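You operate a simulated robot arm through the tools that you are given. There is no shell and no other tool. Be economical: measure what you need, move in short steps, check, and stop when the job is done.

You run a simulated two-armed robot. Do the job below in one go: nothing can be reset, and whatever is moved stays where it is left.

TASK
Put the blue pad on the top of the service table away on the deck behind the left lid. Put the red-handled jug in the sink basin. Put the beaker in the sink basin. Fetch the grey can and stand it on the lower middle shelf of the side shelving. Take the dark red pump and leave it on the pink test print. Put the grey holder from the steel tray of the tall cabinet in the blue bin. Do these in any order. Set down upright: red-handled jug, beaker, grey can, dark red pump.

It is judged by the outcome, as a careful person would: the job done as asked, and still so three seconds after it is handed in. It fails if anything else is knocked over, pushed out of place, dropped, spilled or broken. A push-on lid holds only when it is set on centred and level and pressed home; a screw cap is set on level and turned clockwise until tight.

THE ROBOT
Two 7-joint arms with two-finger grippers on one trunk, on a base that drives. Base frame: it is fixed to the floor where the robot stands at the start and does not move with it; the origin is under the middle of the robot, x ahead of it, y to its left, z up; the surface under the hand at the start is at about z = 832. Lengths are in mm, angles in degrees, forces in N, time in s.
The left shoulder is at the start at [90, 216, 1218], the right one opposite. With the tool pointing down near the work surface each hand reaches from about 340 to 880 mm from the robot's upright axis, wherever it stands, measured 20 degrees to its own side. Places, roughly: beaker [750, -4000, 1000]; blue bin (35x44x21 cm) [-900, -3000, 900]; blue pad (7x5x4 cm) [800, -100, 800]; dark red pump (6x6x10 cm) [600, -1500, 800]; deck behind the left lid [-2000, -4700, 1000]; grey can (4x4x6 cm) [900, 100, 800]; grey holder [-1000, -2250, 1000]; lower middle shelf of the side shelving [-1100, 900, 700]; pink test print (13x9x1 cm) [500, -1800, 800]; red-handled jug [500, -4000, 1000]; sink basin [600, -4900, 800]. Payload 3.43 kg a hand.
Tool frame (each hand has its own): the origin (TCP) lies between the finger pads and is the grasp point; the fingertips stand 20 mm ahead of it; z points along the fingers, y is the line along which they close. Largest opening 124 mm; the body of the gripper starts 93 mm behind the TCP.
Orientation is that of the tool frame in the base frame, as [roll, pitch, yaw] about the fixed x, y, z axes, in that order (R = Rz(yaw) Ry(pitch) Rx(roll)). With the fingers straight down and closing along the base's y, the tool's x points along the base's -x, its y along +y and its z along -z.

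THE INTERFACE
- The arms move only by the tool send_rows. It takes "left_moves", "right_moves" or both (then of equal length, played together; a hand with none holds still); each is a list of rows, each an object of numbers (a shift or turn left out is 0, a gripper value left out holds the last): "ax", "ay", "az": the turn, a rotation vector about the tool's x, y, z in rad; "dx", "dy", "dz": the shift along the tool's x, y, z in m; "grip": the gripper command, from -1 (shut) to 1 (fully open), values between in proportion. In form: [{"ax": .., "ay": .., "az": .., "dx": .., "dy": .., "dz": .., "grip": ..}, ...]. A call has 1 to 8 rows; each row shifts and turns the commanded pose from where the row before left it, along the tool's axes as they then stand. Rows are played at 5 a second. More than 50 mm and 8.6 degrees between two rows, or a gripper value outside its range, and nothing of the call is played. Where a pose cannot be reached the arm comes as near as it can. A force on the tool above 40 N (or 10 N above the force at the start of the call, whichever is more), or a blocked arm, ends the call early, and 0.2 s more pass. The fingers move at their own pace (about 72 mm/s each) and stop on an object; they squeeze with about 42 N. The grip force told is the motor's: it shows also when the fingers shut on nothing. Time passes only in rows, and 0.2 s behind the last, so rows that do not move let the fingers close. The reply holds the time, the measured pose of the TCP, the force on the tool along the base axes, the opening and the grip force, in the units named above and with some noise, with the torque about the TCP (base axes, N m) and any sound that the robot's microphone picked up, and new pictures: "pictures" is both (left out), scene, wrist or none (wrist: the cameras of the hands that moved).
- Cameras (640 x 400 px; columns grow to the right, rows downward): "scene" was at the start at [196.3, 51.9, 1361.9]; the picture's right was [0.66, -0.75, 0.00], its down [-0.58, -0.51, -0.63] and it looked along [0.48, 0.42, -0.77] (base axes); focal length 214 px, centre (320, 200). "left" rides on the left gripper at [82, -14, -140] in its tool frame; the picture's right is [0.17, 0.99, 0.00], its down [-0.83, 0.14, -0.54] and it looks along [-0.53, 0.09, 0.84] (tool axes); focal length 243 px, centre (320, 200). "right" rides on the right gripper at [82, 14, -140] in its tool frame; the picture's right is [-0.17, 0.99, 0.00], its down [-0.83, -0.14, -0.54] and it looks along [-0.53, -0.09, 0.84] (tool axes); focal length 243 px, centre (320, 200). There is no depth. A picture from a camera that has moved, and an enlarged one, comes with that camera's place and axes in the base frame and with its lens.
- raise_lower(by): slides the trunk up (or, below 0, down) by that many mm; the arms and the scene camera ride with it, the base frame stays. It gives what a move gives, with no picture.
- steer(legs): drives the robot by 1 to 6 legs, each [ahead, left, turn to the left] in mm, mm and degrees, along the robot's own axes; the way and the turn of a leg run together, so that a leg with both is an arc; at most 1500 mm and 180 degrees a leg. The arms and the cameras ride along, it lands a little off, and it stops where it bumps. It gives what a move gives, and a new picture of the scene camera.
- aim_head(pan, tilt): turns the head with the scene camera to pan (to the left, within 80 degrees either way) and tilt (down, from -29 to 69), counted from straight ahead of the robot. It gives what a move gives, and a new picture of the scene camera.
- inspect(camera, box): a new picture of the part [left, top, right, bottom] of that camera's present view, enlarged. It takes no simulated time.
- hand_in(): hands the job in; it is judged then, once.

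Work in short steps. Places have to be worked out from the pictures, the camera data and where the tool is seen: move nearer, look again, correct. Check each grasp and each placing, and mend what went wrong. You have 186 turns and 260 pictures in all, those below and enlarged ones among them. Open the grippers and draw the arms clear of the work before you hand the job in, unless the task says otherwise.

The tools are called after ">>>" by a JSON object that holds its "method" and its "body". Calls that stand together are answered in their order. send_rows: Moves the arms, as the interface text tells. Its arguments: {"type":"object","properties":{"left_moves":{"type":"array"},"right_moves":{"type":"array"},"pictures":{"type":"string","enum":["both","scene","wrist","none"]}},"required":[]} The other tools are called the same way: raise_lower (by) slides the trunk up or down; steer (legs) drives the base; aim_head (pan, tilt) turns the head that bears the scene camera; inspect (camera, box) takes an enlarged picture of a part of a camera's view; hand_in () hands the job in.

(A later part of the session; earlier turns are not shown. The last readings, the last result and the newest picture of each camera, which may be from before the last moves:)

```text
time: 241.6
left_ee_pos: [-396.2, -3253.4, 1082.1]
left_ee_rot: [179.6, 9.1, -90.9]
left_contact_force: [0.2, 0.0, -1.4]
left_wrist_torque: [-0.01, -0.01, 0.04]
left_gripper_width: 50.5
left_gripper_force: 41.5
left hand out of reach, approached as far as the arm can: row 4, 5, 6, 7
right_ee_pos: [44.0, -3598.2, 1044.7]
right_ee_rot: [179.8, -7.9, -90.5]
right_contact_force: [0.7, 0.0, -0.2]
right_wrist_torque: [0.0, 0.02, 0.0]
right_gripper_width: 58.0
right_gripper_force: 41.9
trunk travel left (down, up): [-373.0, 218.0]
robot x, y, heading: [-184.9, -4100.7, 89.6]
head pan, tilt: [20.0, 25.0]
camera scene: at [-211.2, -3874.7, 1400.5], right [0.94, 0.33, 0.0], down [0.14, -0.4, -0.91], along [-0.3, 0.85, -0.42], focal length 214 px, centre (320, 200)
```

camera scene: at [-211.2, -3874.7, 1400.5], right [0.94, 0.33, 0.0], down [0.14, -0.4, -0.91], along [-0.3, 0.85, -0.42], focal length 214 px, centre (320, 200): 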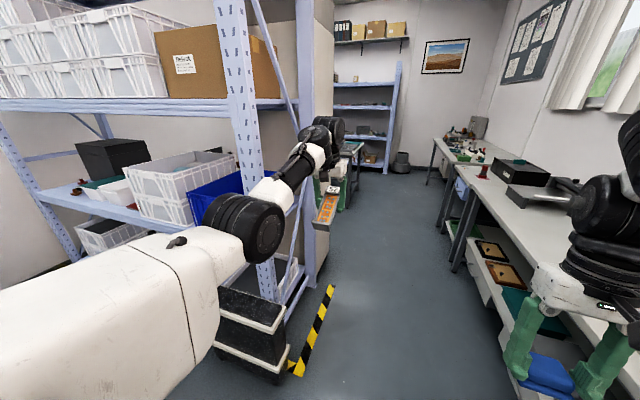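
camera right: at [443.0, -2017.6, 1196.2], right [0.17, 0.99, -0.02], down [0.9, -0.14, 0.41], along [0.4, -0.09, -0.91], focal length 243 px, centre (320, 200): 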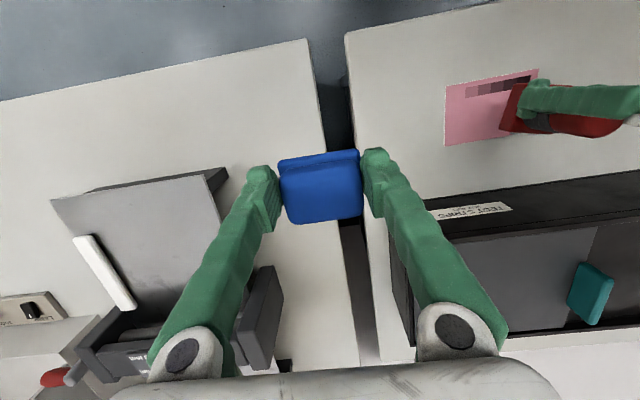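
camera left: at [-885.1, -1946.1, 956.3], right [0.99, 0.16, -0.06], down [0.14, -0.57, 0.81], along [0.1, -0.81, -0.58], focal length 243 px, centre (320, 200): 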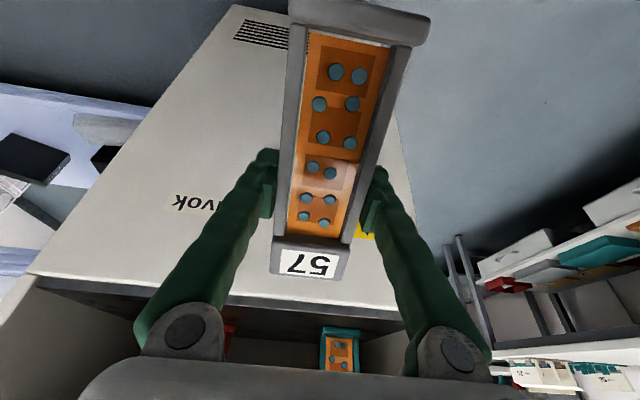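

Elbow is up now. Finish and retract 200 mm.

>>> {"method": "send_rows", "body": {"left_moves": [{"ay": 0.1}, {"ay": 0.06}, {"dx": 0.04}, {"dx": 0.04}, {"dx": 0.04}, {"dx": 0.04}, {"dx": 0.04}, {}], "pictures": "both"}}

```text
time: 243.4
left_ee_pos: [-402.5, -3331.8, 1057.2]
left_ee_rot: [179.3, 2.8, -90.8]
left_contact_force: [-0.6, 0.4, -1.1]
left_wrist_torque: [-0.02, -0.03, 0.01]
left_gripper_width: 50.3
left_gripper_force: 41.9
left hand out of reach, approached as far as the arm can: row 1, 2, 3, 4, 5, 6, 7
right_ee_pos: [44.2, -3598.2, 1046.3]
right_ee_rot: [179.8, -8.0, -90.5]
right_contact_force: [-0.2, -0.6, -0.3]
right_wrist_torque: [-0.03, -0.01, 0.02]
right_gripper_width: 58.1
right_gripper_force: 41.8
trunk travel left (down, up): [-373.0, 218.0]
robot x, y, heading: [-181.1, -4104.7, 89.7]
head pan, tilt: [20.0, 25.0]
camera scene: at [-211.5, -3873.9, 1400.3], right [0.94, 0.33, 0.0], down [0.14, -0.4, -0.91], along [-0.3, 0.85, -0.42], focal length 214 px, centre (320, 200)
camera left: at [-388.8, -3421.0, 1192.4], right [-0.99, -0.15, 0.0], down [-0.12, 0.81, 0.58], along [-0.09, 0.57, -0.81], focal length 243 px, centre (320, 200)
```

scene: 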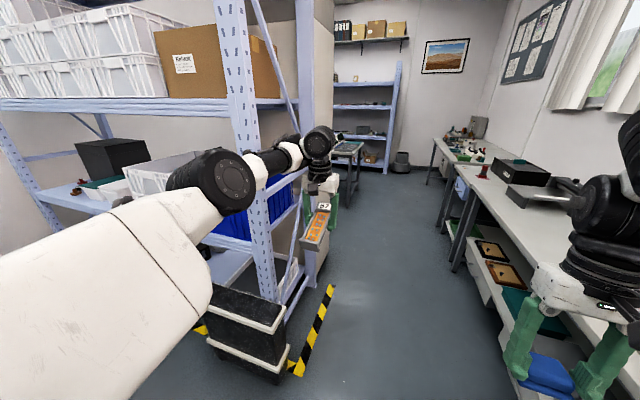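
left: 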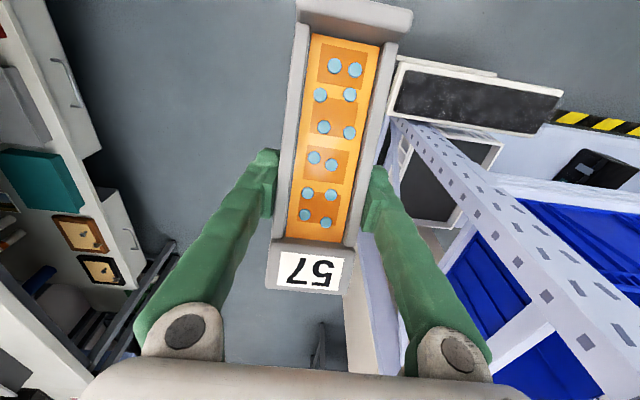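

The bin rim (~1025) to the beam above (~1336) leaves too little for a straight-down entry. Plan: enter with the arm stretched and hand near horizontal (holder vertical), then rotate down about the wrist inside the bin. First tip up about the wrist here, arm stretched.

>>> {"method": "send_rows", "body": {"left_moves": [{"ay": -0.14, "dx": -0.03}, {"ay": -0.14, "dx": -0.03}, {"ay": -0.14, "dx": -0.03}, {"ay": -0.14, "dx": -0.03}, {"ay": -0.14, "dx": -0.03}, {"ay": -0.14, "dx": -0.03}, {"ay": -0.14, "dx": -0.03}, {"ay": -0.14, "dx": -0.03}], "pictures": "none"}}

>>> {"method": "send_rows", "body": {"left_moves": [{"ay": -0.14, "dx": -0.03}, {"ay": -0.08, "dx": -0.017}, {}], "pictures": "scene"}}

```text
time: 245.2
left_ee_pos: [-397.5, -3132.8, 1187.1]
left_ee_rot: [178.6, 67.0, -92.1]
left_contact_force: [0.0, -0.3, -0.6]
left_wrist_torque: [0.02, -0.02, -0.03]
left_gripper_width: 50.4
left_gripper_force: 42.0
left hand out of reach, approached as far as the arm can: row 1
right_ee_pos: [44.0, -3598.0, 1046.8]
right_ee_rot: [179.8, -8.2, -90.4]
right_contact_force: [0.2, 0.8, -0.3]
right_wrist_torque: [0.0, 0.0, 0.01]
right_gripper_width: 58.0
right_gripper_force: 41.9
trunk travel left (down, up): [-373.0, 218.0]
robot x, y, heading: [-180.8, -4102.2, 89.4]
head pan, tilt: [20.0, 25.0]
```

```text
time: 246.0
left_ee_pos: [-396.9, -3116.3, 1231.2]
left_ee_rot: [177.1, 79.6, -93.6]
left_contact_force: [1.0, -0.4, -1.2]
left_wrist_torque: [0.03, -0.04, -0.02]
left_gripper_width: 50.2
left_gripper_force: 41.8
right_ee_pos: [43.6, -3598.2, 1046.1]
right_ee_rot: [179.8, -8.1, -90.5]
right_contact_force: [0.0, 0.0, -0.3]
right_wrist_torque: [-0.01, 0.0, -0.03]
right_gripper_width: 58.2
right_gripper_force: 41.9
trunk travel left (down, up): [-373.0, 218.0]
robot x, y, heading: [-182.3, -4106.8, 89.6]
head pan, tilt: [20.0, 25.0]
camera scene: at [-211.6, -3874.3, 1400.4], right [0.94, 0.33, 0.0], down [0.14, -0.4, -0.91], along [-0.3, 0.85, -0.42], focal length 214 px, centre (320, 200)
```

scene: 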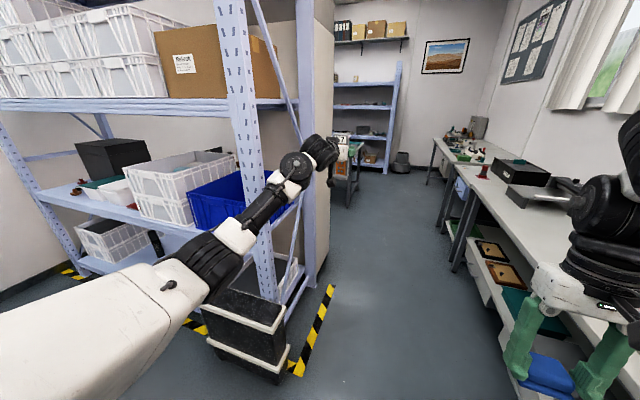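

Arm is stretched, hand near horizontal. Back up, sidestep left in line with the bin, and look.

>>> {"method": "steer", "body": {"legs": [[-230, 0, 0], [0, 500, 0]]}}

>>> {"method": "aim_head", "body": {"pan": 10, "tilt": 20}}

```text
time: 254.7
left_ee_pos: [-896.8, -3349.1, 1230.5]
left_ee_rot: [177.2, 79.4, -93.0]
left_contact_force: [0.4, -0.6, -1.0]
left_wrist_torque: [0.01, 0.02, 0.0]
left_gripper_width: 50.4
left_gripper_force: 42.5
right_ee_pos: [-451.3, -3827.2, 1046.4]
right_ee_rot: [179.7, -8.1, -90.0]
right_contact_force: [0.0, 0.9, 0.0]
right_wrist_torque: [-0.01, -0.04, -0.03]
right_gripper_width: 58.0
right_gripper_force: 42.5
trunk travel left (down, up): [-373.0, 218.0]
robot x, y, heading: [-671.3, -4336.4, 89.9]
head pan, tilt: [20.0, 25.0]
camera scene: at [-704.7, -4104.7, 1400.4], right [0.94, 0.34, 0.0], down [0.14, -0.4, -0.91], along [-0.31, 0.85, -0.42], focal length 214 px, centre (320, 200)
```

scene: 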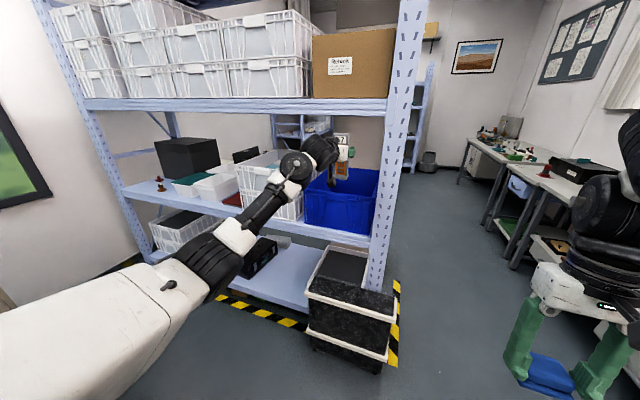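

```text
time: 255.4
left_ee_pos: [-898.8, -3347.9, 1231.6]
left_ee_rot: [177.1, 79.5, -93.0]
left_contact_force: [0.1, -0.3, -0.6]
left_wrist_torque: [0.02, 0.01, 0.0]
left_gripper_width: 50.5
left_gripper_force: 42.3
right_ee_pos: [-451.5, -3827.0, 1048.2]
right_ee_rot: [179.9, -8.1, -90.0]
right_contact_force: [0.4, 0.7, -0.6]
right_wrist_torque: [-0.01, 0.0, -0.01]
right_gripper_width: 58.3
right_gripper_force: 42.2
trunk travel left (down, up): [-373.0, 218.0]
robot x, y, heading: [-673.7, -4337.2, 90.4]
head pan, tilt: [10.0, 20.0]
camera scene: at [-689.5, -4099.6, 1408.4], right [0.98, 0.18, 0.0], down [0.06, -0.34, -0.94], along [-0.16, 0.93, -0.34], focal length 214 px, centre (320, 200)
```

scene: 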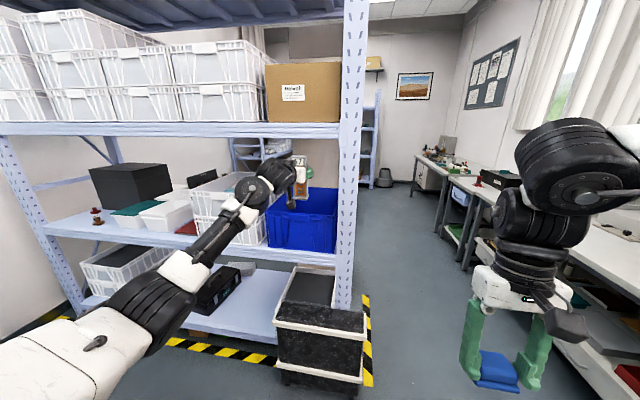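

>>> {"method": "inspect", "body": {"camera": "scene", "box": [230, 110, 390, 270]}}

```text
2.50 times, centred on (310, 190) of scene
camera zoom: at [-689.5, -4099.6, 1408.4], right [0.98, 0.18, 0.0], down [0.06, -0.34, -0.94], along [-0.16, 0.93, -0.34], focal length 536 px, centre (345, 225)
```

zoom: 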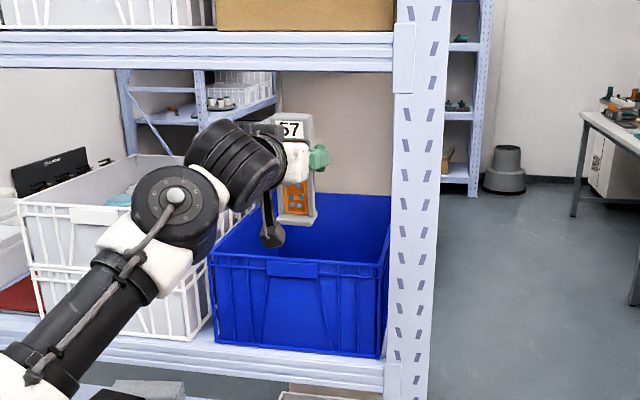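

Refined: bin rim z≈990, y -3170…-2720, x centre ≈-925; beam at 1348. Lower the trunk 80 so the holder base passes ~45 mm above the rim, then drive forward in two steps.

>>> {"method": "raise_lower", "body": {"by": -80}}

>>> {"method": "steer", "body": {"legs": [[200, 0, 0]]}}

>>> {"method": "inspect", "body": {"camera": "left", "box": [0, 0, 640, 400]}}

```text
time: 256.6
left_ee_pos: [-897.7, -3348.4, 1153.0]
left_ee_rot: [177.1, 79.5, -93.1]
left_contact_force: [0.2, 0.2, -1.6]
left_wrist_torque: [-0.01, 0.01, -0.01]
left_gripper_width: 50.5
left_gripper_force: 41.6
right_ee_pos: [-452.0, -3826.4, 966.6]
right_ee_rot: [179.8, -7.9, -90.0]
right_contact_force: [-0.6, 0.5, -0.5]
right_wrist_torque: [0.0, 0.01, 0.0]
right_gripper_width: 58.3
right_gripper_force: 42.3
trunk travel left (down, up): [-293.0, 298.0]
robot x, y, heading: [-671.5, -4332.4, 90.0]
head pan, tilt: [10.0, 20.0]
```

```text
time: 258.4
left_ee_pos: [-896.4, -3146.9, 1151.7]
left_ee_rot: [177.1, 79.6, -93.0]
left_contact_force: [0.5, -0.2, -2.1]
left_wrist_torque: [0.03, 0.05, -0.03]
left_gripper_width: 50.5
left_gripper_force: 41.7
right_ee_pos: [-450.6, -3626.9, 966.5]
right_ee_rot: [179.8, -8.1, -90.1]
right_contact_force: [-0.6, -0.4, -1.0]
right_wrist_torque: [-0.07, 0.06, 0.01]
right_gripper_width: 57.9
right_gripper_force: 42.7
trunk travel left (down, up): [-293.0, 298.0]
robot x, y, heading: [-671.1, -4132.8, 89.8]
head pan, tilt: [10.0, 20.0]
camera scene: at [-689.1, -3879.2, 1329.7], right [0.98, 0.17, 0.0], down [0.06, -0.34, -0.94], along [-0.16, 0.93, -0.34], focal length 214 px, centre (320, 200)
```

scene: 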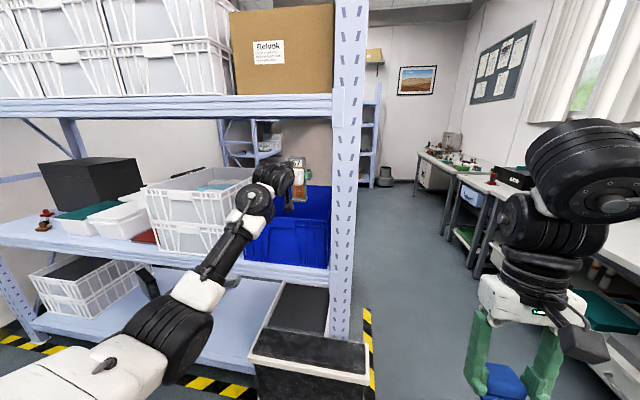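

```text
1.00 times, centred on (320, 200) of left (not enlarged: the box is as wide or as high as the picture)
camera zoom: at [-884.3, -3299.5, 1095.5], right [-0.99, -0.02, -0.15], down [-0.13, -0.38, 0.92], along [-0.08, 0.93, 0.37], focal length 243 px, centre (320, 200)
```

zoom: 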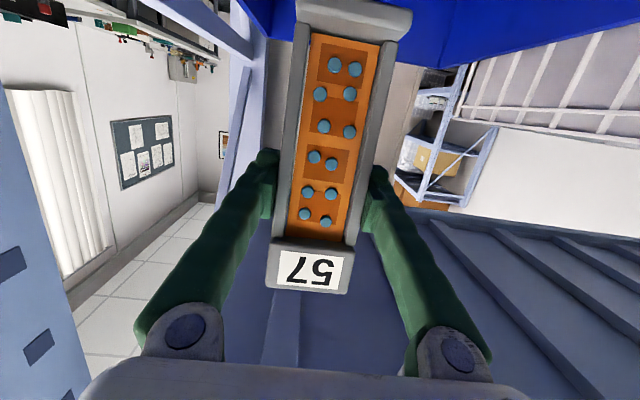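

Elbow sags; stretch the arm forward 50 mm more to raise it, then drive the remaining ~300 mm.

>>> {"method": "send_rows", "body": {"left_moves": [{"dz": 0.025, "dx": -0.005}, {"dz": 0.025, "dx": -0.005}, {}], "pictures": "scene"}}

>>> {"method": "steer", "body": {"legs": [[150, 0, 0]]}}

>>> {"method": "inspect", "body": {"camera": "left", "box": [0, 0, 640, 400]}}

```text
time: 259.2
left_ee_pos: [-897.4, -3096.5, 1152.2]
left_ee_rot: [177.3, 79.6, -93.1]
left_contact_force: [-0.2, -0.4, -0.6]
left_wrist_torque: [-0.01, -0.02, -0.01]
left_gripper_width: 50.6
left_gripper_force: 42.0
right_ee_pos: [-451.8, -3625.7, 967.7]
right_ee_rot: [179.8, -8.2, -90.1]
right_contact_force: [0.2, -0.1, 0.3]
right_wrist_torque: [-0.04, 0.02, 0.03]
right_gripper_width: 58.3
right_gripper_force: 42.4
trunk travel left (down, up): [-293.0, 298.0]
robot x, y, heading: [-672.5, -4129.6, 90.1]
head pan, tilt: [10.0, 20.0]
camera scene: at [-689.4, -3879.4, 1329.7], right [0.98, 0.17, 0.0], down [0.06, -0.34, -0.94], along [-0.16, 0.93, -0.34], focal length 214 px, centre (320, 200)
```

scene: 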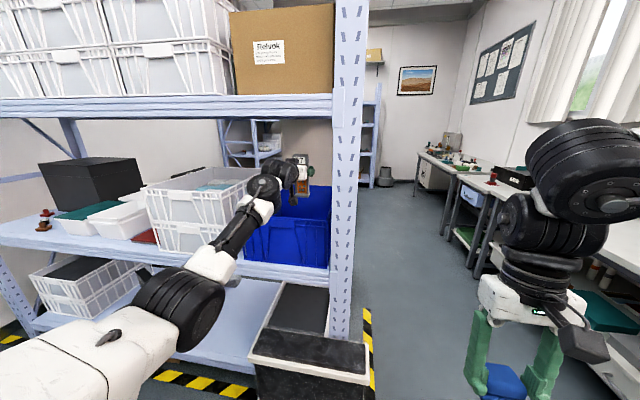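

```text
time: 260.7
left_ee_pos: [-894.9, -2947.7, 1151.2]
left_ee_rot: [177.3, 79.5, -93.3]
left_contact_force: [0.1, -0.2, -1.4]
left_wrist_torque: [0.01, 0.01, -0.06]
left_gripper_width: 50.6
left_gripper_force: 42.1
right_ee_pos: [-449.9, -3479.4, 966.4]
right_ee_rot: [179.8, -8.0, -90.2]
right_contact_force: [-0.1, 0.2, -0.5]
right_wrist_torque: [0.01, 0.0, 0.0]
right_gripper_width: 58.3
right_gripper_force: 41.7
trunk travel left (down, up): [-293.0, 298.0]
robot x, y, heading: [-676.4, -3985.1, 89.7]
head pan, tilt: [10.0, 20.0]
camera scene: at [-688.3, -3732.0, 1329.7], right [0.99, 0.17, 0.0], down [0.06, -0.34, -0.94], along [-0.16, 0.93, -0.34], focal length 214 px, centre (320, 200)
```

scene: 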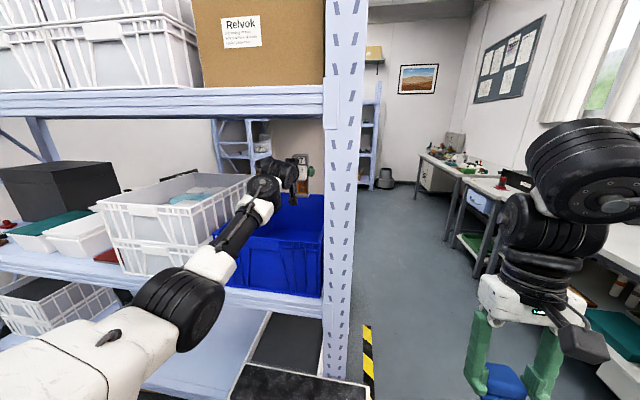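

```text
1.00 times, centred on (320, 200) of left (not enlarged: the box is as wide or as high as the picture)
camera zoom: at [-883.8, -3100.8, 1096.2], right [-0.99, -0.02, -0.15], down [-0.13, -0.38, 0.92], along [-0.08, 0.93, 0.37], focal length 243 px, centre (320, 200)
```

zoom: 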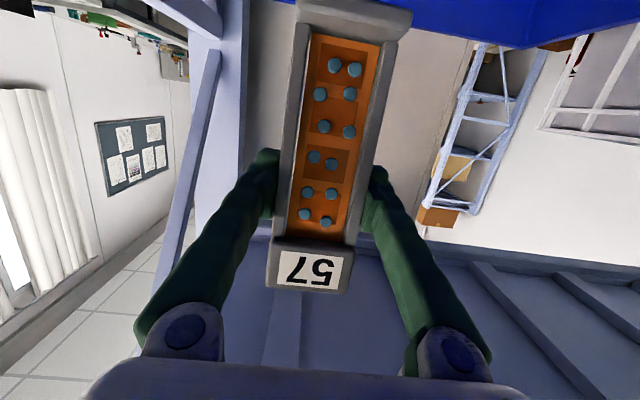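

Holder is over the bin; rim at z≈991, back wall y≈-2740. Advance another 145 mm.

>>> {"method": "steer", "body": {"legs": [[145, 0, 0]]}}

>>> {"method": "aim_head", "body": {"pan": 15, "tilt": 35}}

```text
time: 262.3
left_ee_pos: [-897.5, -2804.3, 1151.9]
left_ee_rot: [177.3, 79.6, -93.1]
left_contact_force: [0.2, 0.1, -0.2]
left_wrist_torque: [0.03, -0.01, 0.03]
left_gripper_width: 50.2
left_gripper_force: 41.9
right_ee_pos: [-451.3, -3334.5, 966.6]
right_ee_rot: [179.8, -8.1, -90.2]
right_contact_force: [0.6, -0.6, 0.6]
right_wrist_torque: [0.04, 0.0, -0.04]
right_gripper_width: 58.1
right_gripper_force: 42.2
trunk travel left (down, up): [-293.0, 298.0]
robot x, y, heading: [-674.5, -3840.6, 90.0]
head pan, tilt: [10.0, 20.0]
camera scene: at [-688.6, -3587.4, 1329.7], right [0.98, 0.17, 0.0], down [0.06, -0.34, -0.94], along [-0.16, 0.93, -0.34], focal length 214 px, centre (320, 200)
```

scene: 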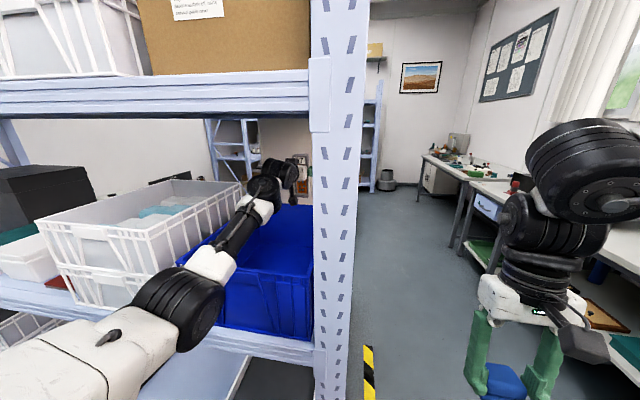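

```text
time: 263.0
left_ee_pos: [-897.8, -2803.9, 1152.1]
left_ee_rot: [177.2, 79.5, -93.1]
left_contact_force: [1.3, 0.4, -1.2]
left_wrist_torque: [0.02, 0.0, -0.01]
left_gripper_width: 50.5
left_gripper_force: 42.1
right_ee_pos: [-450.7, -3334.0, 966.3]
right_ee_rot: [179.8, -8.1, -90.0]
right_contact_force: [-0.5, -0.3, -0.7]
right_wrist_torque: [-0.01, 0.01, -0.03]
right_gripper_width: 58.0
right_gripper_force: 42.2
trunk travel left (down, up): [-293.0, 298.0]
robot x, y, heading: [-670.3, -3836.1, 90.1]
head pan, tilt: [15.0, 35.0]
camera scene: at [-695.2, -3593.8, 1305.9], right [0.97, 0.26, 0.0], down [0.15, -0.55, -0.82], along [-0.21, 0.79, -0.57], focal length 214 px, centre (320, 200)
```

scene: 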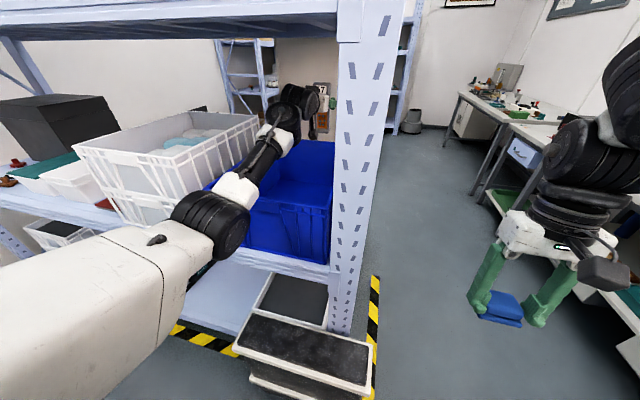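

Now rotate the hand down about the wrist, holder swinging into the bin: first 32°.

>>> {"method": "send_rows", "body": {"left_moves": [{"ay": 0.14, "dx": 0.03}, {"ay": 0.14, "dx": 0.03}, {"ay": 0.14, "dx": 0.03}, {"ay": 0.14, "dx": 0.03}, {}], "pictures": "both"}}

```text
time: 264.2
left_ee_pos: [-895.4, -2849.5, 1042.8]
left_ee_rot: [179.2, 47.4, -90.9]
left_contact_force: [0.2, 0.0, -0.8]
left_wrist_torque: [0.02, -0.01, -0.01]
left_gripper_width: 50.6
left_gripper_force: 41.8
right_ee_pos: [-451.0, -3334.1, 967.6]
right_ee_rot: [179.8, -8.0, -90.1]
right_contact_force: [-0.7, -0.1, -1.0]
right_wrist_torque: [0.01, 0.04, 0.0]
right_gripper_width: 58.2
right_gripper_force: 41.8
trunk travel left (down, up): [-293.0, 298.0]
robot x, y, heading: [-671.0, -3838.7, 90.1]
head pan, tilt: [15.0, 35.0]
camera scene: at [-695.3, -3593.9, 1305.8], right [0.97, 0.26, 0.0], down [0.15, -0.55, -0.82], along [-0.21, 0.79, -0.57], focal length 214 px, centre (320, 200)
camera left: at [-884.2, -3008.4, 1076.5], right [-0.99, -0.11, -0.11], down [-0.13, 0.17, 0.98], along [-0.08, 0.98, -0.18], focal length 243 px, centre (320, 200)
```

scene: 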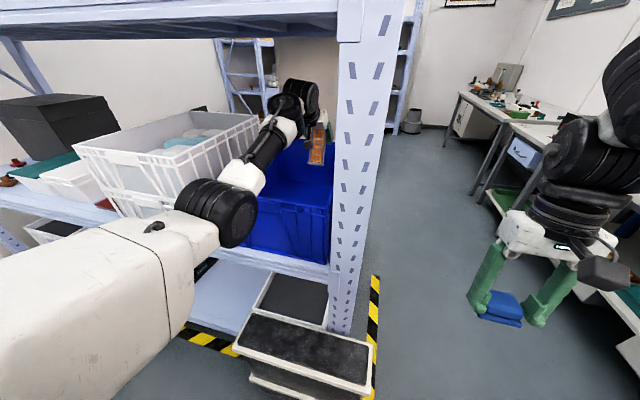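
left: 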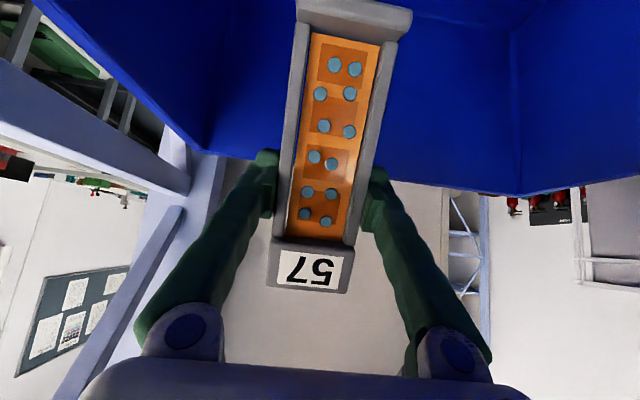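

The holder is inside the bin's outline. Continue tipping, shifting 30 mm to the bin's centre and lowering.

>>> {"method": "send_rows", "body": {"left_moves": [{"ay": 0.14, "dx": 0.036, "dy": 0.01, "dz": 0.007}, {"ay": 0.14, "dx": 0.035, "dy": 0.01, "dz": 0.008}, {"ay": 0.14, "dx": 0.034, "dy": 0.01, "dz": 0.009}, {"ay": 0.14, "dx": 0.033, "dz": 0.01}, {}], "pictures": "both"}}

```text
time: 265.4
left_ee_pos: [-930.0, -2941.4, 935.0]
left_ee_rot: [179.5, 15.3, -90.5]
left_contact_force: [-0.6, 0.1, -0.6]
left_wrist_torque: [-0.01, 0.01, 0.01]
left_gripper_width: 50.6
left_gripper_force: 42.2
right_ee_pos: [-450.6, -3334.5, 967.2]
right_ee_rot: [179.8, -8.0, -90.0]
right_contact_force: [-0.1, 0.3, -0.3]
right_wrist_torque: [-0.04, -0.01, 0.01]
right_gripper_width: 58.1
right_gripper_force: 42.5
trunk travel left (down, up): [-293.0, 298.0]
robot x, y, heading: [-671.5, -3838.3, 90.0]
head pan, tilt: [15.0, 35.0]
camera scene: at [-695.2, -3594.0, 1305.8], right [0.97, 0.26, 0.0], down [0.15, -0.55, -0.82], along [-0.21, 0.79, -0.57], focal length 214 px, centre (320, 200)
camera left: at [-917.3, -3057.1, 1048.5], right [-0.99, -0.15, -0.04], down [-0.13, 0.66, 0.74], along [-0.09, 0.74, -0.67], focal length 243 px, centre (320, 200)
```

scene: 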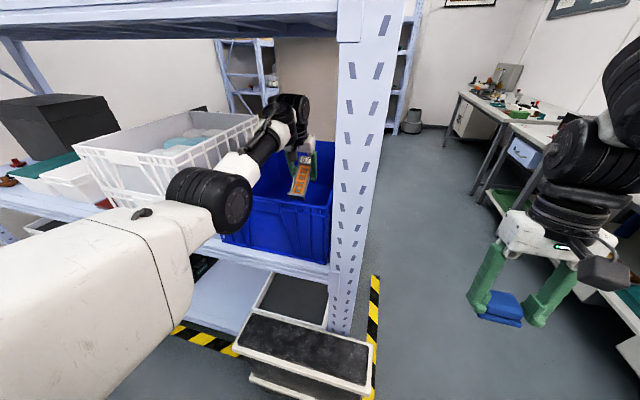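
left: 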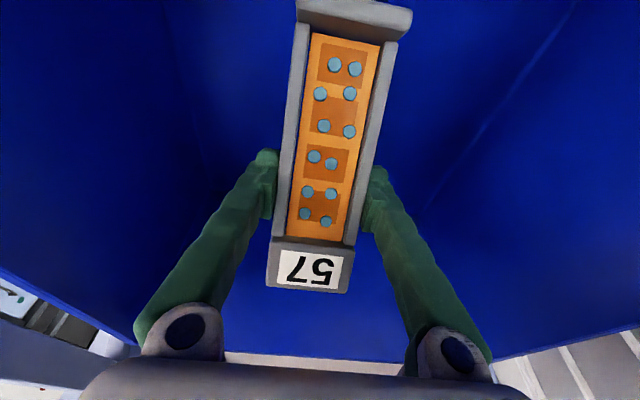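

Holder is well within the empty bin. Lower 70 mm more.

>>> {"method": "send_rows", "body": {"left_moves": [{"dx": 0.0065, "dz": 0.024}, {"dx": 0.0065, "dz": 0.024}, {"dx": 0.0055, "dz": 0.02}, {}], "pictures": "both"}}

```text
time: 266.4
left_ee_pos: [-930.1, -2940.8, 871.7]
left_ee_rot: [179.4, 15.9, -90.4]
left_contact_force: [-4.4, 3.2, 21.7]
left_wrist_torque: [-1.46, 0.15, -0.3]
left_gripper_width: 50.7
left_gripper_force: 42.4
right_ee_pos: [-450.5, -3335.1, 967.4]
right_ee_rot: [179.8, -8.0, -90.1]
right_contact_force: [-0.6, -0.1, 0.1]
right_wrist_torque: [-0.01, -0.02, -0.01]
right_gripper_width: 58.2
right_gripper_force: 42.1
trunk travel left (down, up): [-293.0, 298.0]
robot x, y, heading: [-670.0, -3838.7, 90.0]
head pan, tilt: [15.0, 35.0]
camera scene: at [-695.0, -3595.8, 1306.4], right [0.97, 0.26, 0.0], down [0.15, -0.55, -0.82], along [-0.21, 0.79, -0.57], focal length 214 px, centre (320, 200)
camera left: at [-916.5, -3059.2, 983.2], right [-0.99, -0.15, -0.04], down [-0.13, 0.65, 0.75], along [-0.09, 0.74, -0.66], focal length 243 px, centre (320, 200)
```

scene: 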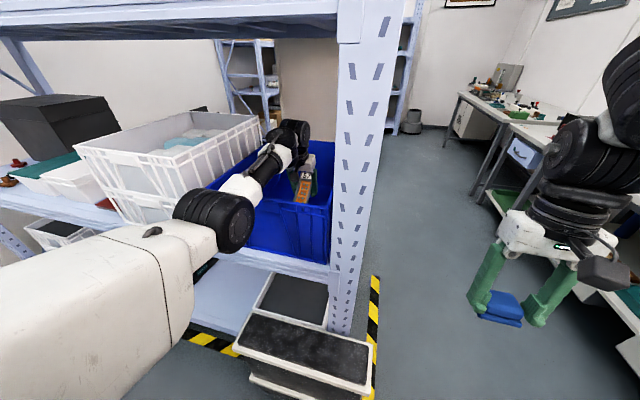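
left: 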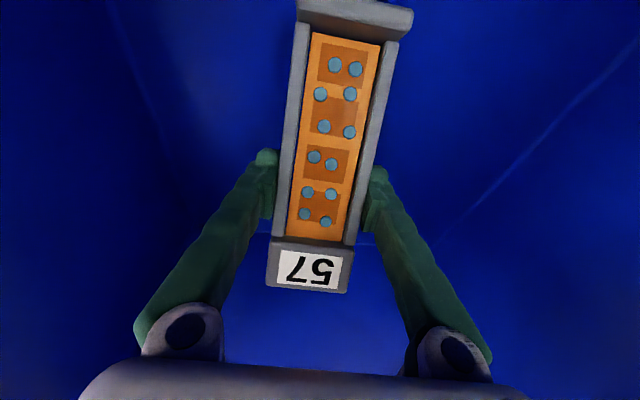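

The base end touches the floor of the bin. Level the holder (tip the remaining ~14°) and lower until flat.

>>> {"method": "send_rows", "body": {"left_moves": [{"ay": 0.12}, {"ay": 0.12}, {"dz": 0.01}, {"dz": 0.01}, {}], "pictures": "both"}}

```text
time: 267.6
left_ee_pos: [-943.0, -2972.2, 848.8]
left_ee_rot: [179.5, 5.5, -90.4]
left_contact_force: [-0.3, 6.9, 18.1]
left_wrist_torque: [-1.49, 0.02, -0.01]
left_gripper_width: 50.5
left_gripper_force: 42.2
left hand out of reach, approached as far as the arm can: row 1, 2, 3
right_ee_pos: [-449.8, -3334.5, 967.5]
right_ee_rot: [179.8, -8.1, -90.1]
right_contact_force: [-1.1, 1.0, -0.4]
right_wrist_torque: [-0.05, 0.03, -0.05]
right_gripper_width: 58.2
right_gripper_force: 42.0
trunk travel left (down, up): [-293.0, 298.0]
robot x, y, heading: [-672.9, -3839.6, 90.1]
head pan, tilt: [15.0, 35.0]
camera scene: at [-694.6, -3594.8, 1306.1], right [0.97, 0.26, 0.0], down [0.15, -0.55, -0.82], along [-0.21, 0.79, -0.57], focal length 214 px, centre (320, 200)
camera left: at [-929.3, -3068.2, 979.8], right [-0.99, -0.16, -0.01], down [-0.13, 0.78, 0.62], along [-0.09, 0.61, -0.79], focal length 243 px, centre (320, 200)
```

scene: 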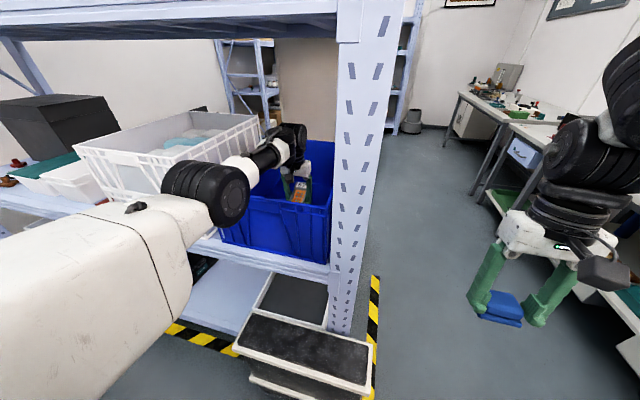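
left: 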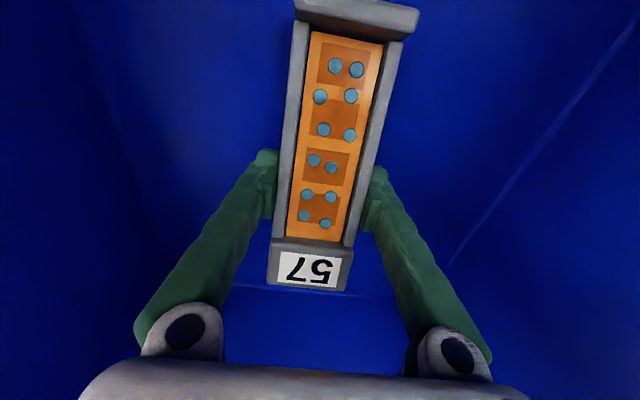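

Nearly flat and touching. Release gently and rise.

>>> {"method": "send_rows", "body": {"left_moves": [{"grip": -0.05}, {}, {"grip": 0.1}, {"dz": -0.03}, {"dz": -0.03}, {}], "pictures": "both"}}

```text
time: 269.0
left_ee_pos: [-944.1, -2978.8, 905.1]
left_ee_rot: [179.5, 5.1, -90.4]
left_contact_force: [-0.6, 0.3, -0.8]
left_wrist_torque: [-0.03, 0.0, -0.02]
left_gripper_width: 68.1
left_gripper_force: 0.0
right_ee_pos: [-450.8, -3334.2, 966.6]
right_ee_rot: [179.8, -8.1, -90.1]
right_contact_force: [-0.8, -0.6, -0.9]
right_wrist_torque: [-0.04, 0.03, 0.02]
right_gripper_width: 57.9
right_gripper_force: 41.8
trunk travel left (down, up): [-293.0, 298.0]
robot x, y, heading: [-667.5, -3837.7, 89.8]
head pan, tilt: [15.0, 35.0]
camera scene: at [-695.3, -3593.7, 1305.8], right [0.97, 0.26, 0.0], down [0.15, -0.55, -0.82], along [-0.21, 0.79, -0.57], focal length 214 px, centre (320, 200)
camera left: at [-929.9, -3073.5, 1036.3], right [-0.99, -0.16, -0.01], down [-0.13, 0.78, 0.61], along [-0.09, 0.6, -0.79], focal length 243 px, centre (320, 200)
```

scene: 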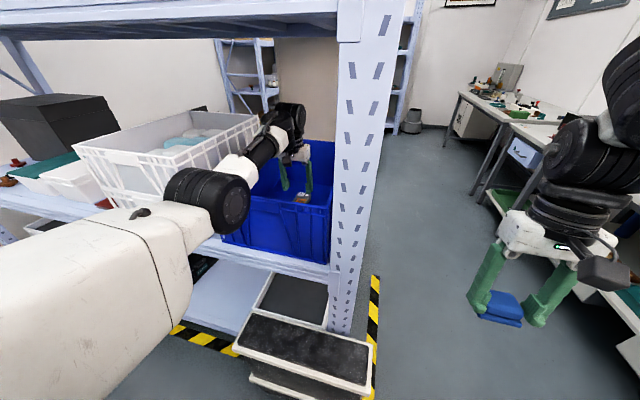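
left: 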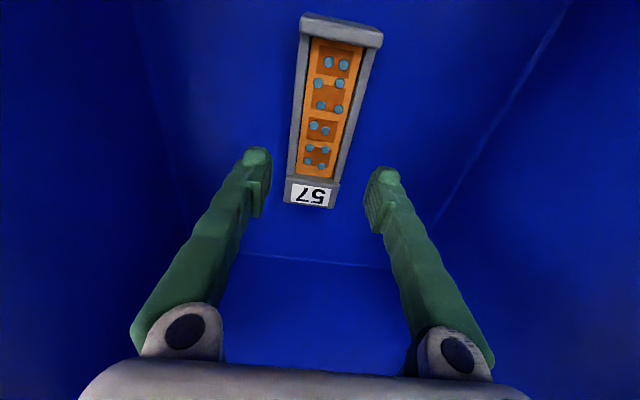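

Holder "57" lies in the bin. Withdraw: tip back up and rise above the rim.

>>> {"method": "send_rows", "body": {"left_moves": [{"ay": -0.14, "dx": -0.03, "dz": -0.012}, {"ay": -0.14, "dx": -0.03, "dz": -0.012}, {"ay": -0.14, "dx": -0.034, "dz": -0.011}, {"ay": -0.14, "dx": -0.037, "dz": -0.01}, {"ay": -0.14, "dx": -0.038, "dz": -0.009}, {"dx": -0.021, "dz": -0.021}, {"dx": -0.014, "dz": -0.014}, {}], "pictures": "both"}}

```text
time: 270.8
left_ee_pos: [-943.3, -2842.5, 1065.5]
left_ee_rot: [179.4, 45.2, -90.8]
left_contact_force: [0.4, 0.3, -0.1]
left_wrist_torque: [-0.01, 0.01, 0.0]
left_gripper_width: 68.2
left_gripper_force: 0.1
right_ee_pos: [-452.4, -3333.5, 967.0]
right_ee_rot: [179.8, -8.0, -90.1]
right_contact_force: [0.0, 0.1, -0.6]
right_wrist_torque: [-0.04, -0.01, -0.01]
right_gripper_width: 58.1
right_gripper_force: 42.2
trunk travel left (down, up): [-293.0, 298.0]
robot x, y, heading: [-675.0, -3839.3, 90.1]
head pan, tilt: [15.0, 35.0]
camera scene: at [-695.3, -3593.8, 1305.8], right [0.97, 0.26, 0.0], down [0.15, -0.55, -0.82], along [-0.21, 0.79, -0.57], focal length 214 px, centre (320, 200)
camera left: at [-930.3, -2999.5, 1106.1], right [-0.99, -0.11, -0.11], down [-0.13, 0.2, 0.97], along [-0.09, 0.97, -0.22], focal length 243 px, centre (320, 200)
```

scene: 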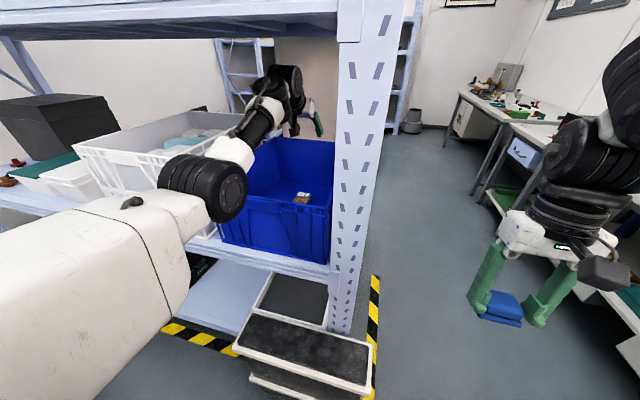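
left: 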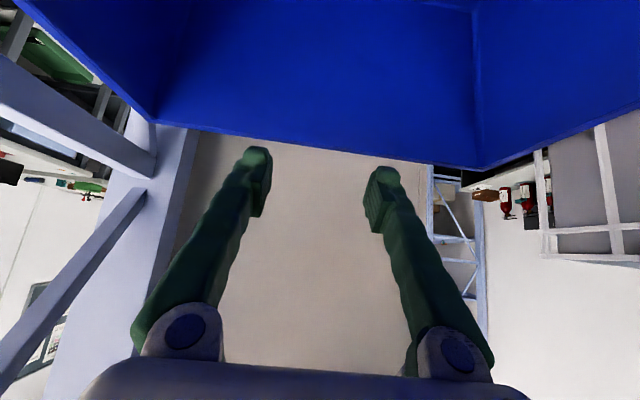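

Clear above the rim. Drive straight back out, then re-fold the arm hand-down.

>>> {"method": "steer", "body": {"legs": [[-500, 0, 0]]}}

>>> {"method": "send_rows", "body": {"left_moves": [{"ay": 0.14, "dx": 0.03}, {"ay": 0.14, "dx": 0.03}, {"ay": 0.14, "dx": 0.03}, {"ay": 0.14, "dx": 0.03}, {"ay": 0.14, "dx": 0.03}, {"ay": 0.09, "dx": 0.02}, {"dx": 0.04}, {"dx": 0.04}], "pictures": "none"}}

>>> {"method": "send_rows", "body": {"left_moves": [{"dx": 0.045}, {"dx": 0.045}, {"dx": 0.045}, {"dx": 0.045}, {"dx": 0.045}, {}], "pictures": "scene"}}

```text
time: 274.4
left_ee_pos: [-937.0, -3352.5, 1066.4]
left_ee_rot: [179.3, 45.2, -91.4]
left_contact_force: [0.1, 0.5, 0.6]
left_wrist_torque: [-0.01, 0.0, -0.01]
left_gripper_width: 68.3
left_gripper_force: 0.0
right_ee_pos: [-449.4, -3847.1, 966.7]
right_ee_rot: [179.8, -8.0, -90.5]
right_contact_force: [-0.4, -0.7, -0.2]
right_wrist_torque: [0.02, 0.02, 0.0]
right_gripper_width: 58.4
right_gripper_force: 42.3
trunk travel left (down, up): [-293.0, 298.0]
robot x, y, heading: [-676.3, -4353.1, 89.6]
head pan, tilt: [15.0, 35.0]
camera scene: at [-695.6, -4104.9, 1305.8], right [0.97, 0.25, 0.0], down [0.14, -0.56, -0.82], along [-0.2, 0.79, -0.57], focal length 214 px, centre (320, 200)
```

scene: 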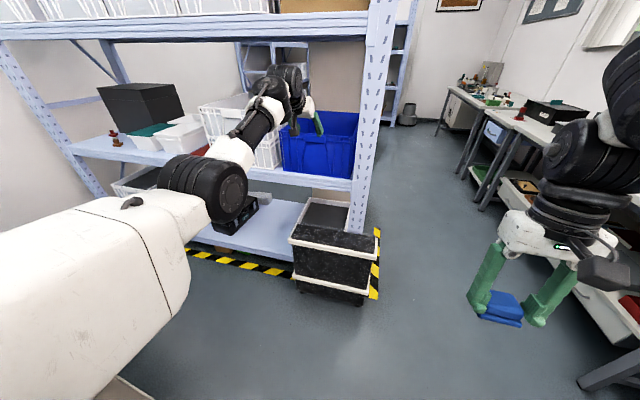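

```text
time: 276.2
left_ee_pos: [-933.4, -3572.2, 990.9]
left_ee_rot: [-179.0, -5.9, -80.7]
left_contact_force: [0.9, -3.0, 0.2]
left_wrist_torque: [0.45, 0.19, 0.01]
left_gripper_width: 68.3
left_gripper_force: 0.0
left hand out of reach, approached as far as the arm can: row 4, 5, 7, 8
right_ee_pos: [-448.3, -3847.4, 966.8]
right_ee_rot: [179.7, -8.0, -90.6]
right_contact_force: [0.1, -0.4, 0.1]
right_wrist_torque: [0.02, -0.01, 0.01]
right_gripper_width: 58.2
right_gripper_force: 41.9
trunk travel left (down, up): [-293.0, 298.0]
robot x, y, heading: [-672.4, -4348.9, 89.5]
head pan, tilt: [15.0, 35.0]
```

```text
time: 277.6
left_ee_pos: [-936.0, -3565.5, 988.8]
left_ee_rot: [179.5, -0.1, -90.9]
left_contact_force: [-0.4, 0.7, -0.8]
left_wrist_torque: [0.01, -0.03, -0.02]
left_gripper_width: 68.3
left_gripper_force: 0.1
left hand out of reach, approached as far as the arm can: row 1, 2, 3, 4, 5
right_ee_pos: [-448.4, -3847.0, 965.8]
right_ee_rot: [179.7, -8.0, -90.6]
right_contact_force: [-0.5, 1.1, -1.3]
right_wrist_torque: [0.0, 0.02, -0.01]
right_gripper_width: 58.1
right_gripper_force: 42.3
trunk travel left (down, up): [-293.0, 298.0]
robot x, y, heading: [-677.0, -4350.8, 89.4]
head pan, tilt: [15.0, 35.0]
camera scene: at [-695.6, -4105.0, 1305.9], right [0.97, 0.25, 0.0], down [0.14, -0.56, -0.82], along [-0.2, 0.79, -0.57], focal length 214 px, centre (320, 200)
```

scene: 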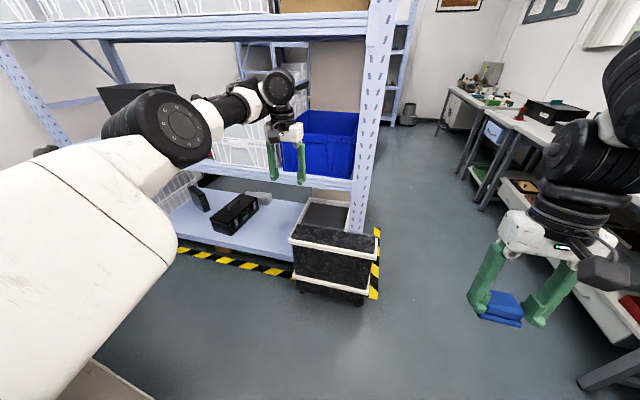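

Retract attempt with raising.

>>> {"method": "send_rows", "body": {"left_moves": [{"dz": -0.04}, {"dz": -0.04}, {"dz": -0.04}, {"dx": 0.04}, {"dx": 0.04}, {"dx": 0.04}, {"dx": 0.04}, {}], "pictures": "scene"}}

```text
time: 279.4
left_ee_pos: [-922.5, -3560.0, 1108.1]
left_ee_rot: [179.5, -0.2, -90.9]
left_contact_force: [0.4, 1.0, 0.0]
left_wrist_torque: [0.0, -0.01, -0.01]
left_gripper_width: 68.2
left_gripper_force: 0.1
left hand out of reach, approached as far as the arm can: row 1, 2, 4, 5, 6, 7
right_ee_pos: [-448.4, -3847.6, 966.3]
right_ee_rot: [179.7, -8.0, -90.6]
right_contact_force: [-0.3, -0.8, -0.3]
right_wrist_torque: [0.0, 0.06, 0.0]
right_gripper_width: 58.2
right_gripper_force: 41.8
trunk travel left (down, up): [-293.0, 298.0]
robot x, y, heading: [-674.4, -4353.9, 89.4]
head pan, tilt: [15.0, 35.0]
camera scene: at [-695.6, -4105.1, 1305.9], right [0.97, 0.25, 0.0], down [0.14, -0.56, -0.82], along [-0.2, 0.79, -0.57], focal length 214 px, centre (320, 200)
```

scene: 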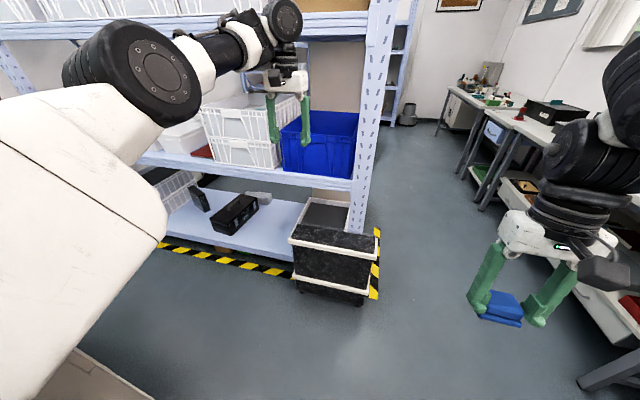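

>>> {"method": "send_rows", "body": {"left_moves": [{"dy": -0.04}, {"dy": -0.04}, {"dx": 0.04}, {"dx": 0.04}, {"dx": 0.04}, {"dx": 0.04}, {}], "pictures": "none"}}

>>> {"method": "send_rows", "body": {"left_moves": [{"az": 0.14}, {"az": 0.14}, {"az": 0.14}, {"dx": 0.04}, {"dx": 0.04}, {"dx": 0.04}, {}], "pictures": "scene"}}

```text
time: 281.1
left_ee_pos: [-840.5, -3570.3, 1106.1]
left_ee_rot: [179.5, -0.1, -90.9]
left_contact_force: [0.3, -0.4, -1.1]
left_wrist_torque: [0.01, 0.0, 0.0]
left_gripper_width: 68.3
left_gripper_force: 0.0
left hand out of reach, approached as far as the arm can: row 3, 4, 5, 6
right_ee_pos: [-448.1, -3847.6, 967.1]
right_ee_rot: [179.9, -8.0, -90.5]
right_contact_force: [0.3, -0.1, -0.4]
right_wrist_torque: [0.0, 0.02, 0.04]
right_gripper_width: 58.1
right_gripper_force: 41.7
trunk travel left (down, up): [-293.0, 298.0]
robot x, y, heading: [-678.9, -4348.2, 89.5]
head pan, tilt: [15.0, 35.0]
```

```text
time: 282.6
left_ee_pos: [-850.3, -3567.5, 1110.8]
left_ee_rot: [179.6, -0.4, -114.9]
left_contact_force: [0.0, 1.1, 0.0]
left_wrist_torque: [-0.03, 0.0, -0.03]
left_gripper_width: 68.5
left_gripper_force: 0.0
left hand out of reach, approached as far as the arm can: row 4, 5, 6
right_ee_pos: [-448.5, -3848.0, 966.8]
right_ee_rot: [179.7, -8.0, -90.6]
right_contact_force: [-0.9, -0.4, -0.4]
right_wrist_torque: [0.01, 0.02, 0.0]
right_gripper_width: 58.2
right_gripper_force: 41.9
trunk travel left (down, up): [-293.0, 298.0]
robot x, y, heading: [-674.4, -4347.9, 89.5]
head pan, tilt: [15.0, 35.0]
camera scene: at [-695.6, -4105.0, 1305.9], right [0.97, 0.25, 0.0], down [0.14, -0.56, -0.82], along [-0.2, 0.79, -0.57], focal length 214 px, centre (320, 200)
```

scene: 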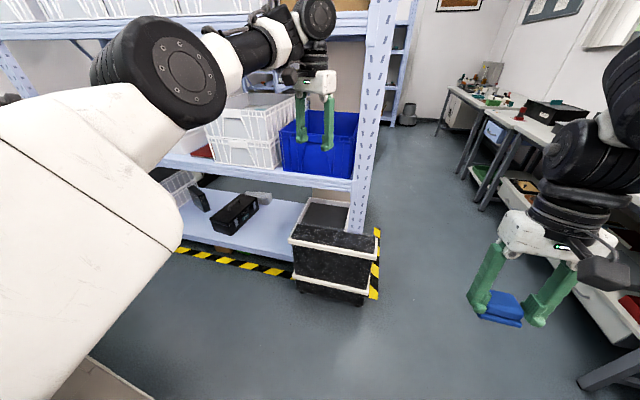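

Raise the trunk so the forearm slopes down to the hand, then retract.

>>> {"method": "raise_lower", "body": {"by": 150}}

>>> {"method": "send_rows", "body": {"left_moves": [{"az": -0.14}, {"az": -0.14}, {"az": -0.14, "dz": 0.045}, {"dz": 0.045}, {"dz": 0.045}, {"dx": 0.045}, {"dx": 0.045}, {"dx": 0.045}], "pictures": "none"}}

>>> {"method": "send_rows", "body": {"left_moves": [{"dx": 0.045}, {"dx": 0.045}, {"dx": 0.03}], "pictures": "scene"}}

```text
time: 283.6
left_ee_pos: [-847.0, -3567.3, 1192.0]
left_ee_rot: [179.5, 0.7, -114.4]
left_contact_force: [-0.7, 5.0, -9.9]
left_wrist_torque: [-0.01, -0.35, -0.18]
left_gripper_width: 68.1
left_gripper_force: 0.0
right_ee_pos: [-449.0, -3848.6, 1045.6]
right_ee_rot: [179.7, -7.6, -90.7]
right_contact_force: [0.6, 0.3, -0.6]
right_wrist_torque: [0.01, 0.03, 0.0]
right_gripper_width: 58.2
right_gripper_force: 42.7
trunk travel left (down, up): [-367.0, 224.0]
robot x, y, heading: [-675.7, -4349.8, 89.3]
head pan, tilt: [15.0, 35.0]
stopped: the force on the tool passed its limit at 68 N (the readings are from after the stop); the commanded pose is now the measured one
```

```text
time: 285.4
left_ee_pos: [-850.2, -3587.7, 1053.5]
left_ee_rot: [179.9, 0.7, -90.4]
left_contact_force: [0.3, -0.1, -0.6]
left_wrist_torque: [0.0, 0.0, 0.0]
left_gripper_width: 68.3
left_gripper_force: 0.0
left hand out of reach, approached as far as the arm can: row 6, 7, 8
right_ee_pos: [-448.8, -3847.0, 1043.6]
right_ee_rot: [179.7, -7.6, -90.6]
right_contact_force: [0.8, 0.5, -0.4]
right_wrist_torque: [0.02, -0.01, 0.01]
right_gripper_width: 58.5
right_gripper_force: 42.0
trunk travel left (down, up): [-367.0, 224.0]
robot x, y, heading: [-676.1, -4347.5, 89.5]
head pan, tilt: [15.0, 35.0]
```

```text
time: 286.2
left_ee_pos: [-849.4, -3589.0, 1054.5]
left_ee_rot: [179.7, 0.7, -90.3]
left_contact_force: [-0.5, 0.2, 0.3]
left_wrist_torque: [0.01, 0.0, 0.02]
left_gripper_width: 68.2
left_gripper_force: 0.0
left hand out of reach, approached as far as the arm can: row 1, 2, 3
right_ee_pos: [-449.3, -3846.7, 1044.0]
right_ee_rot: [179.8, -7.6, -90.6]
right_contact_force: [0.1, 0.0, -0.7]
right_wrist_torque: [0.01, 0.0, -0.02]
right_gripper_width: 58.1
right_gripper_force: 42.4
trunk travel left (down, up): [-367.0, 224.0]
robot x, y, heading: [-674.7, -4354.9, 89.3]
head pan, tilt: [15.0, 35.0]
camera scene: at [-695.7, -4123.1, 1378.8], right [0.97, 0.25, 0.0], down [0.14, -0.56, -0.82], along [-0.2, 0.79, -0.57], focal length 214 px, centre (320, 200)
```

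scene: 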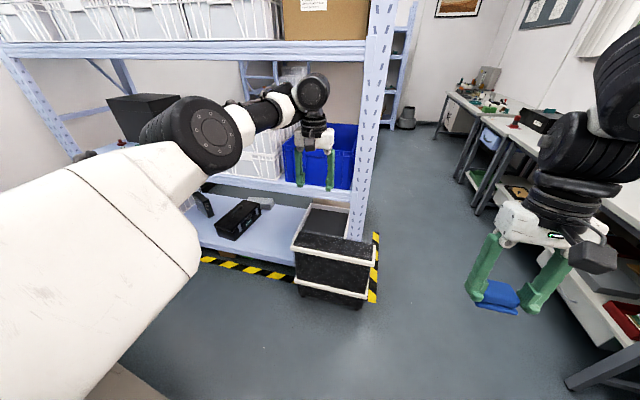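

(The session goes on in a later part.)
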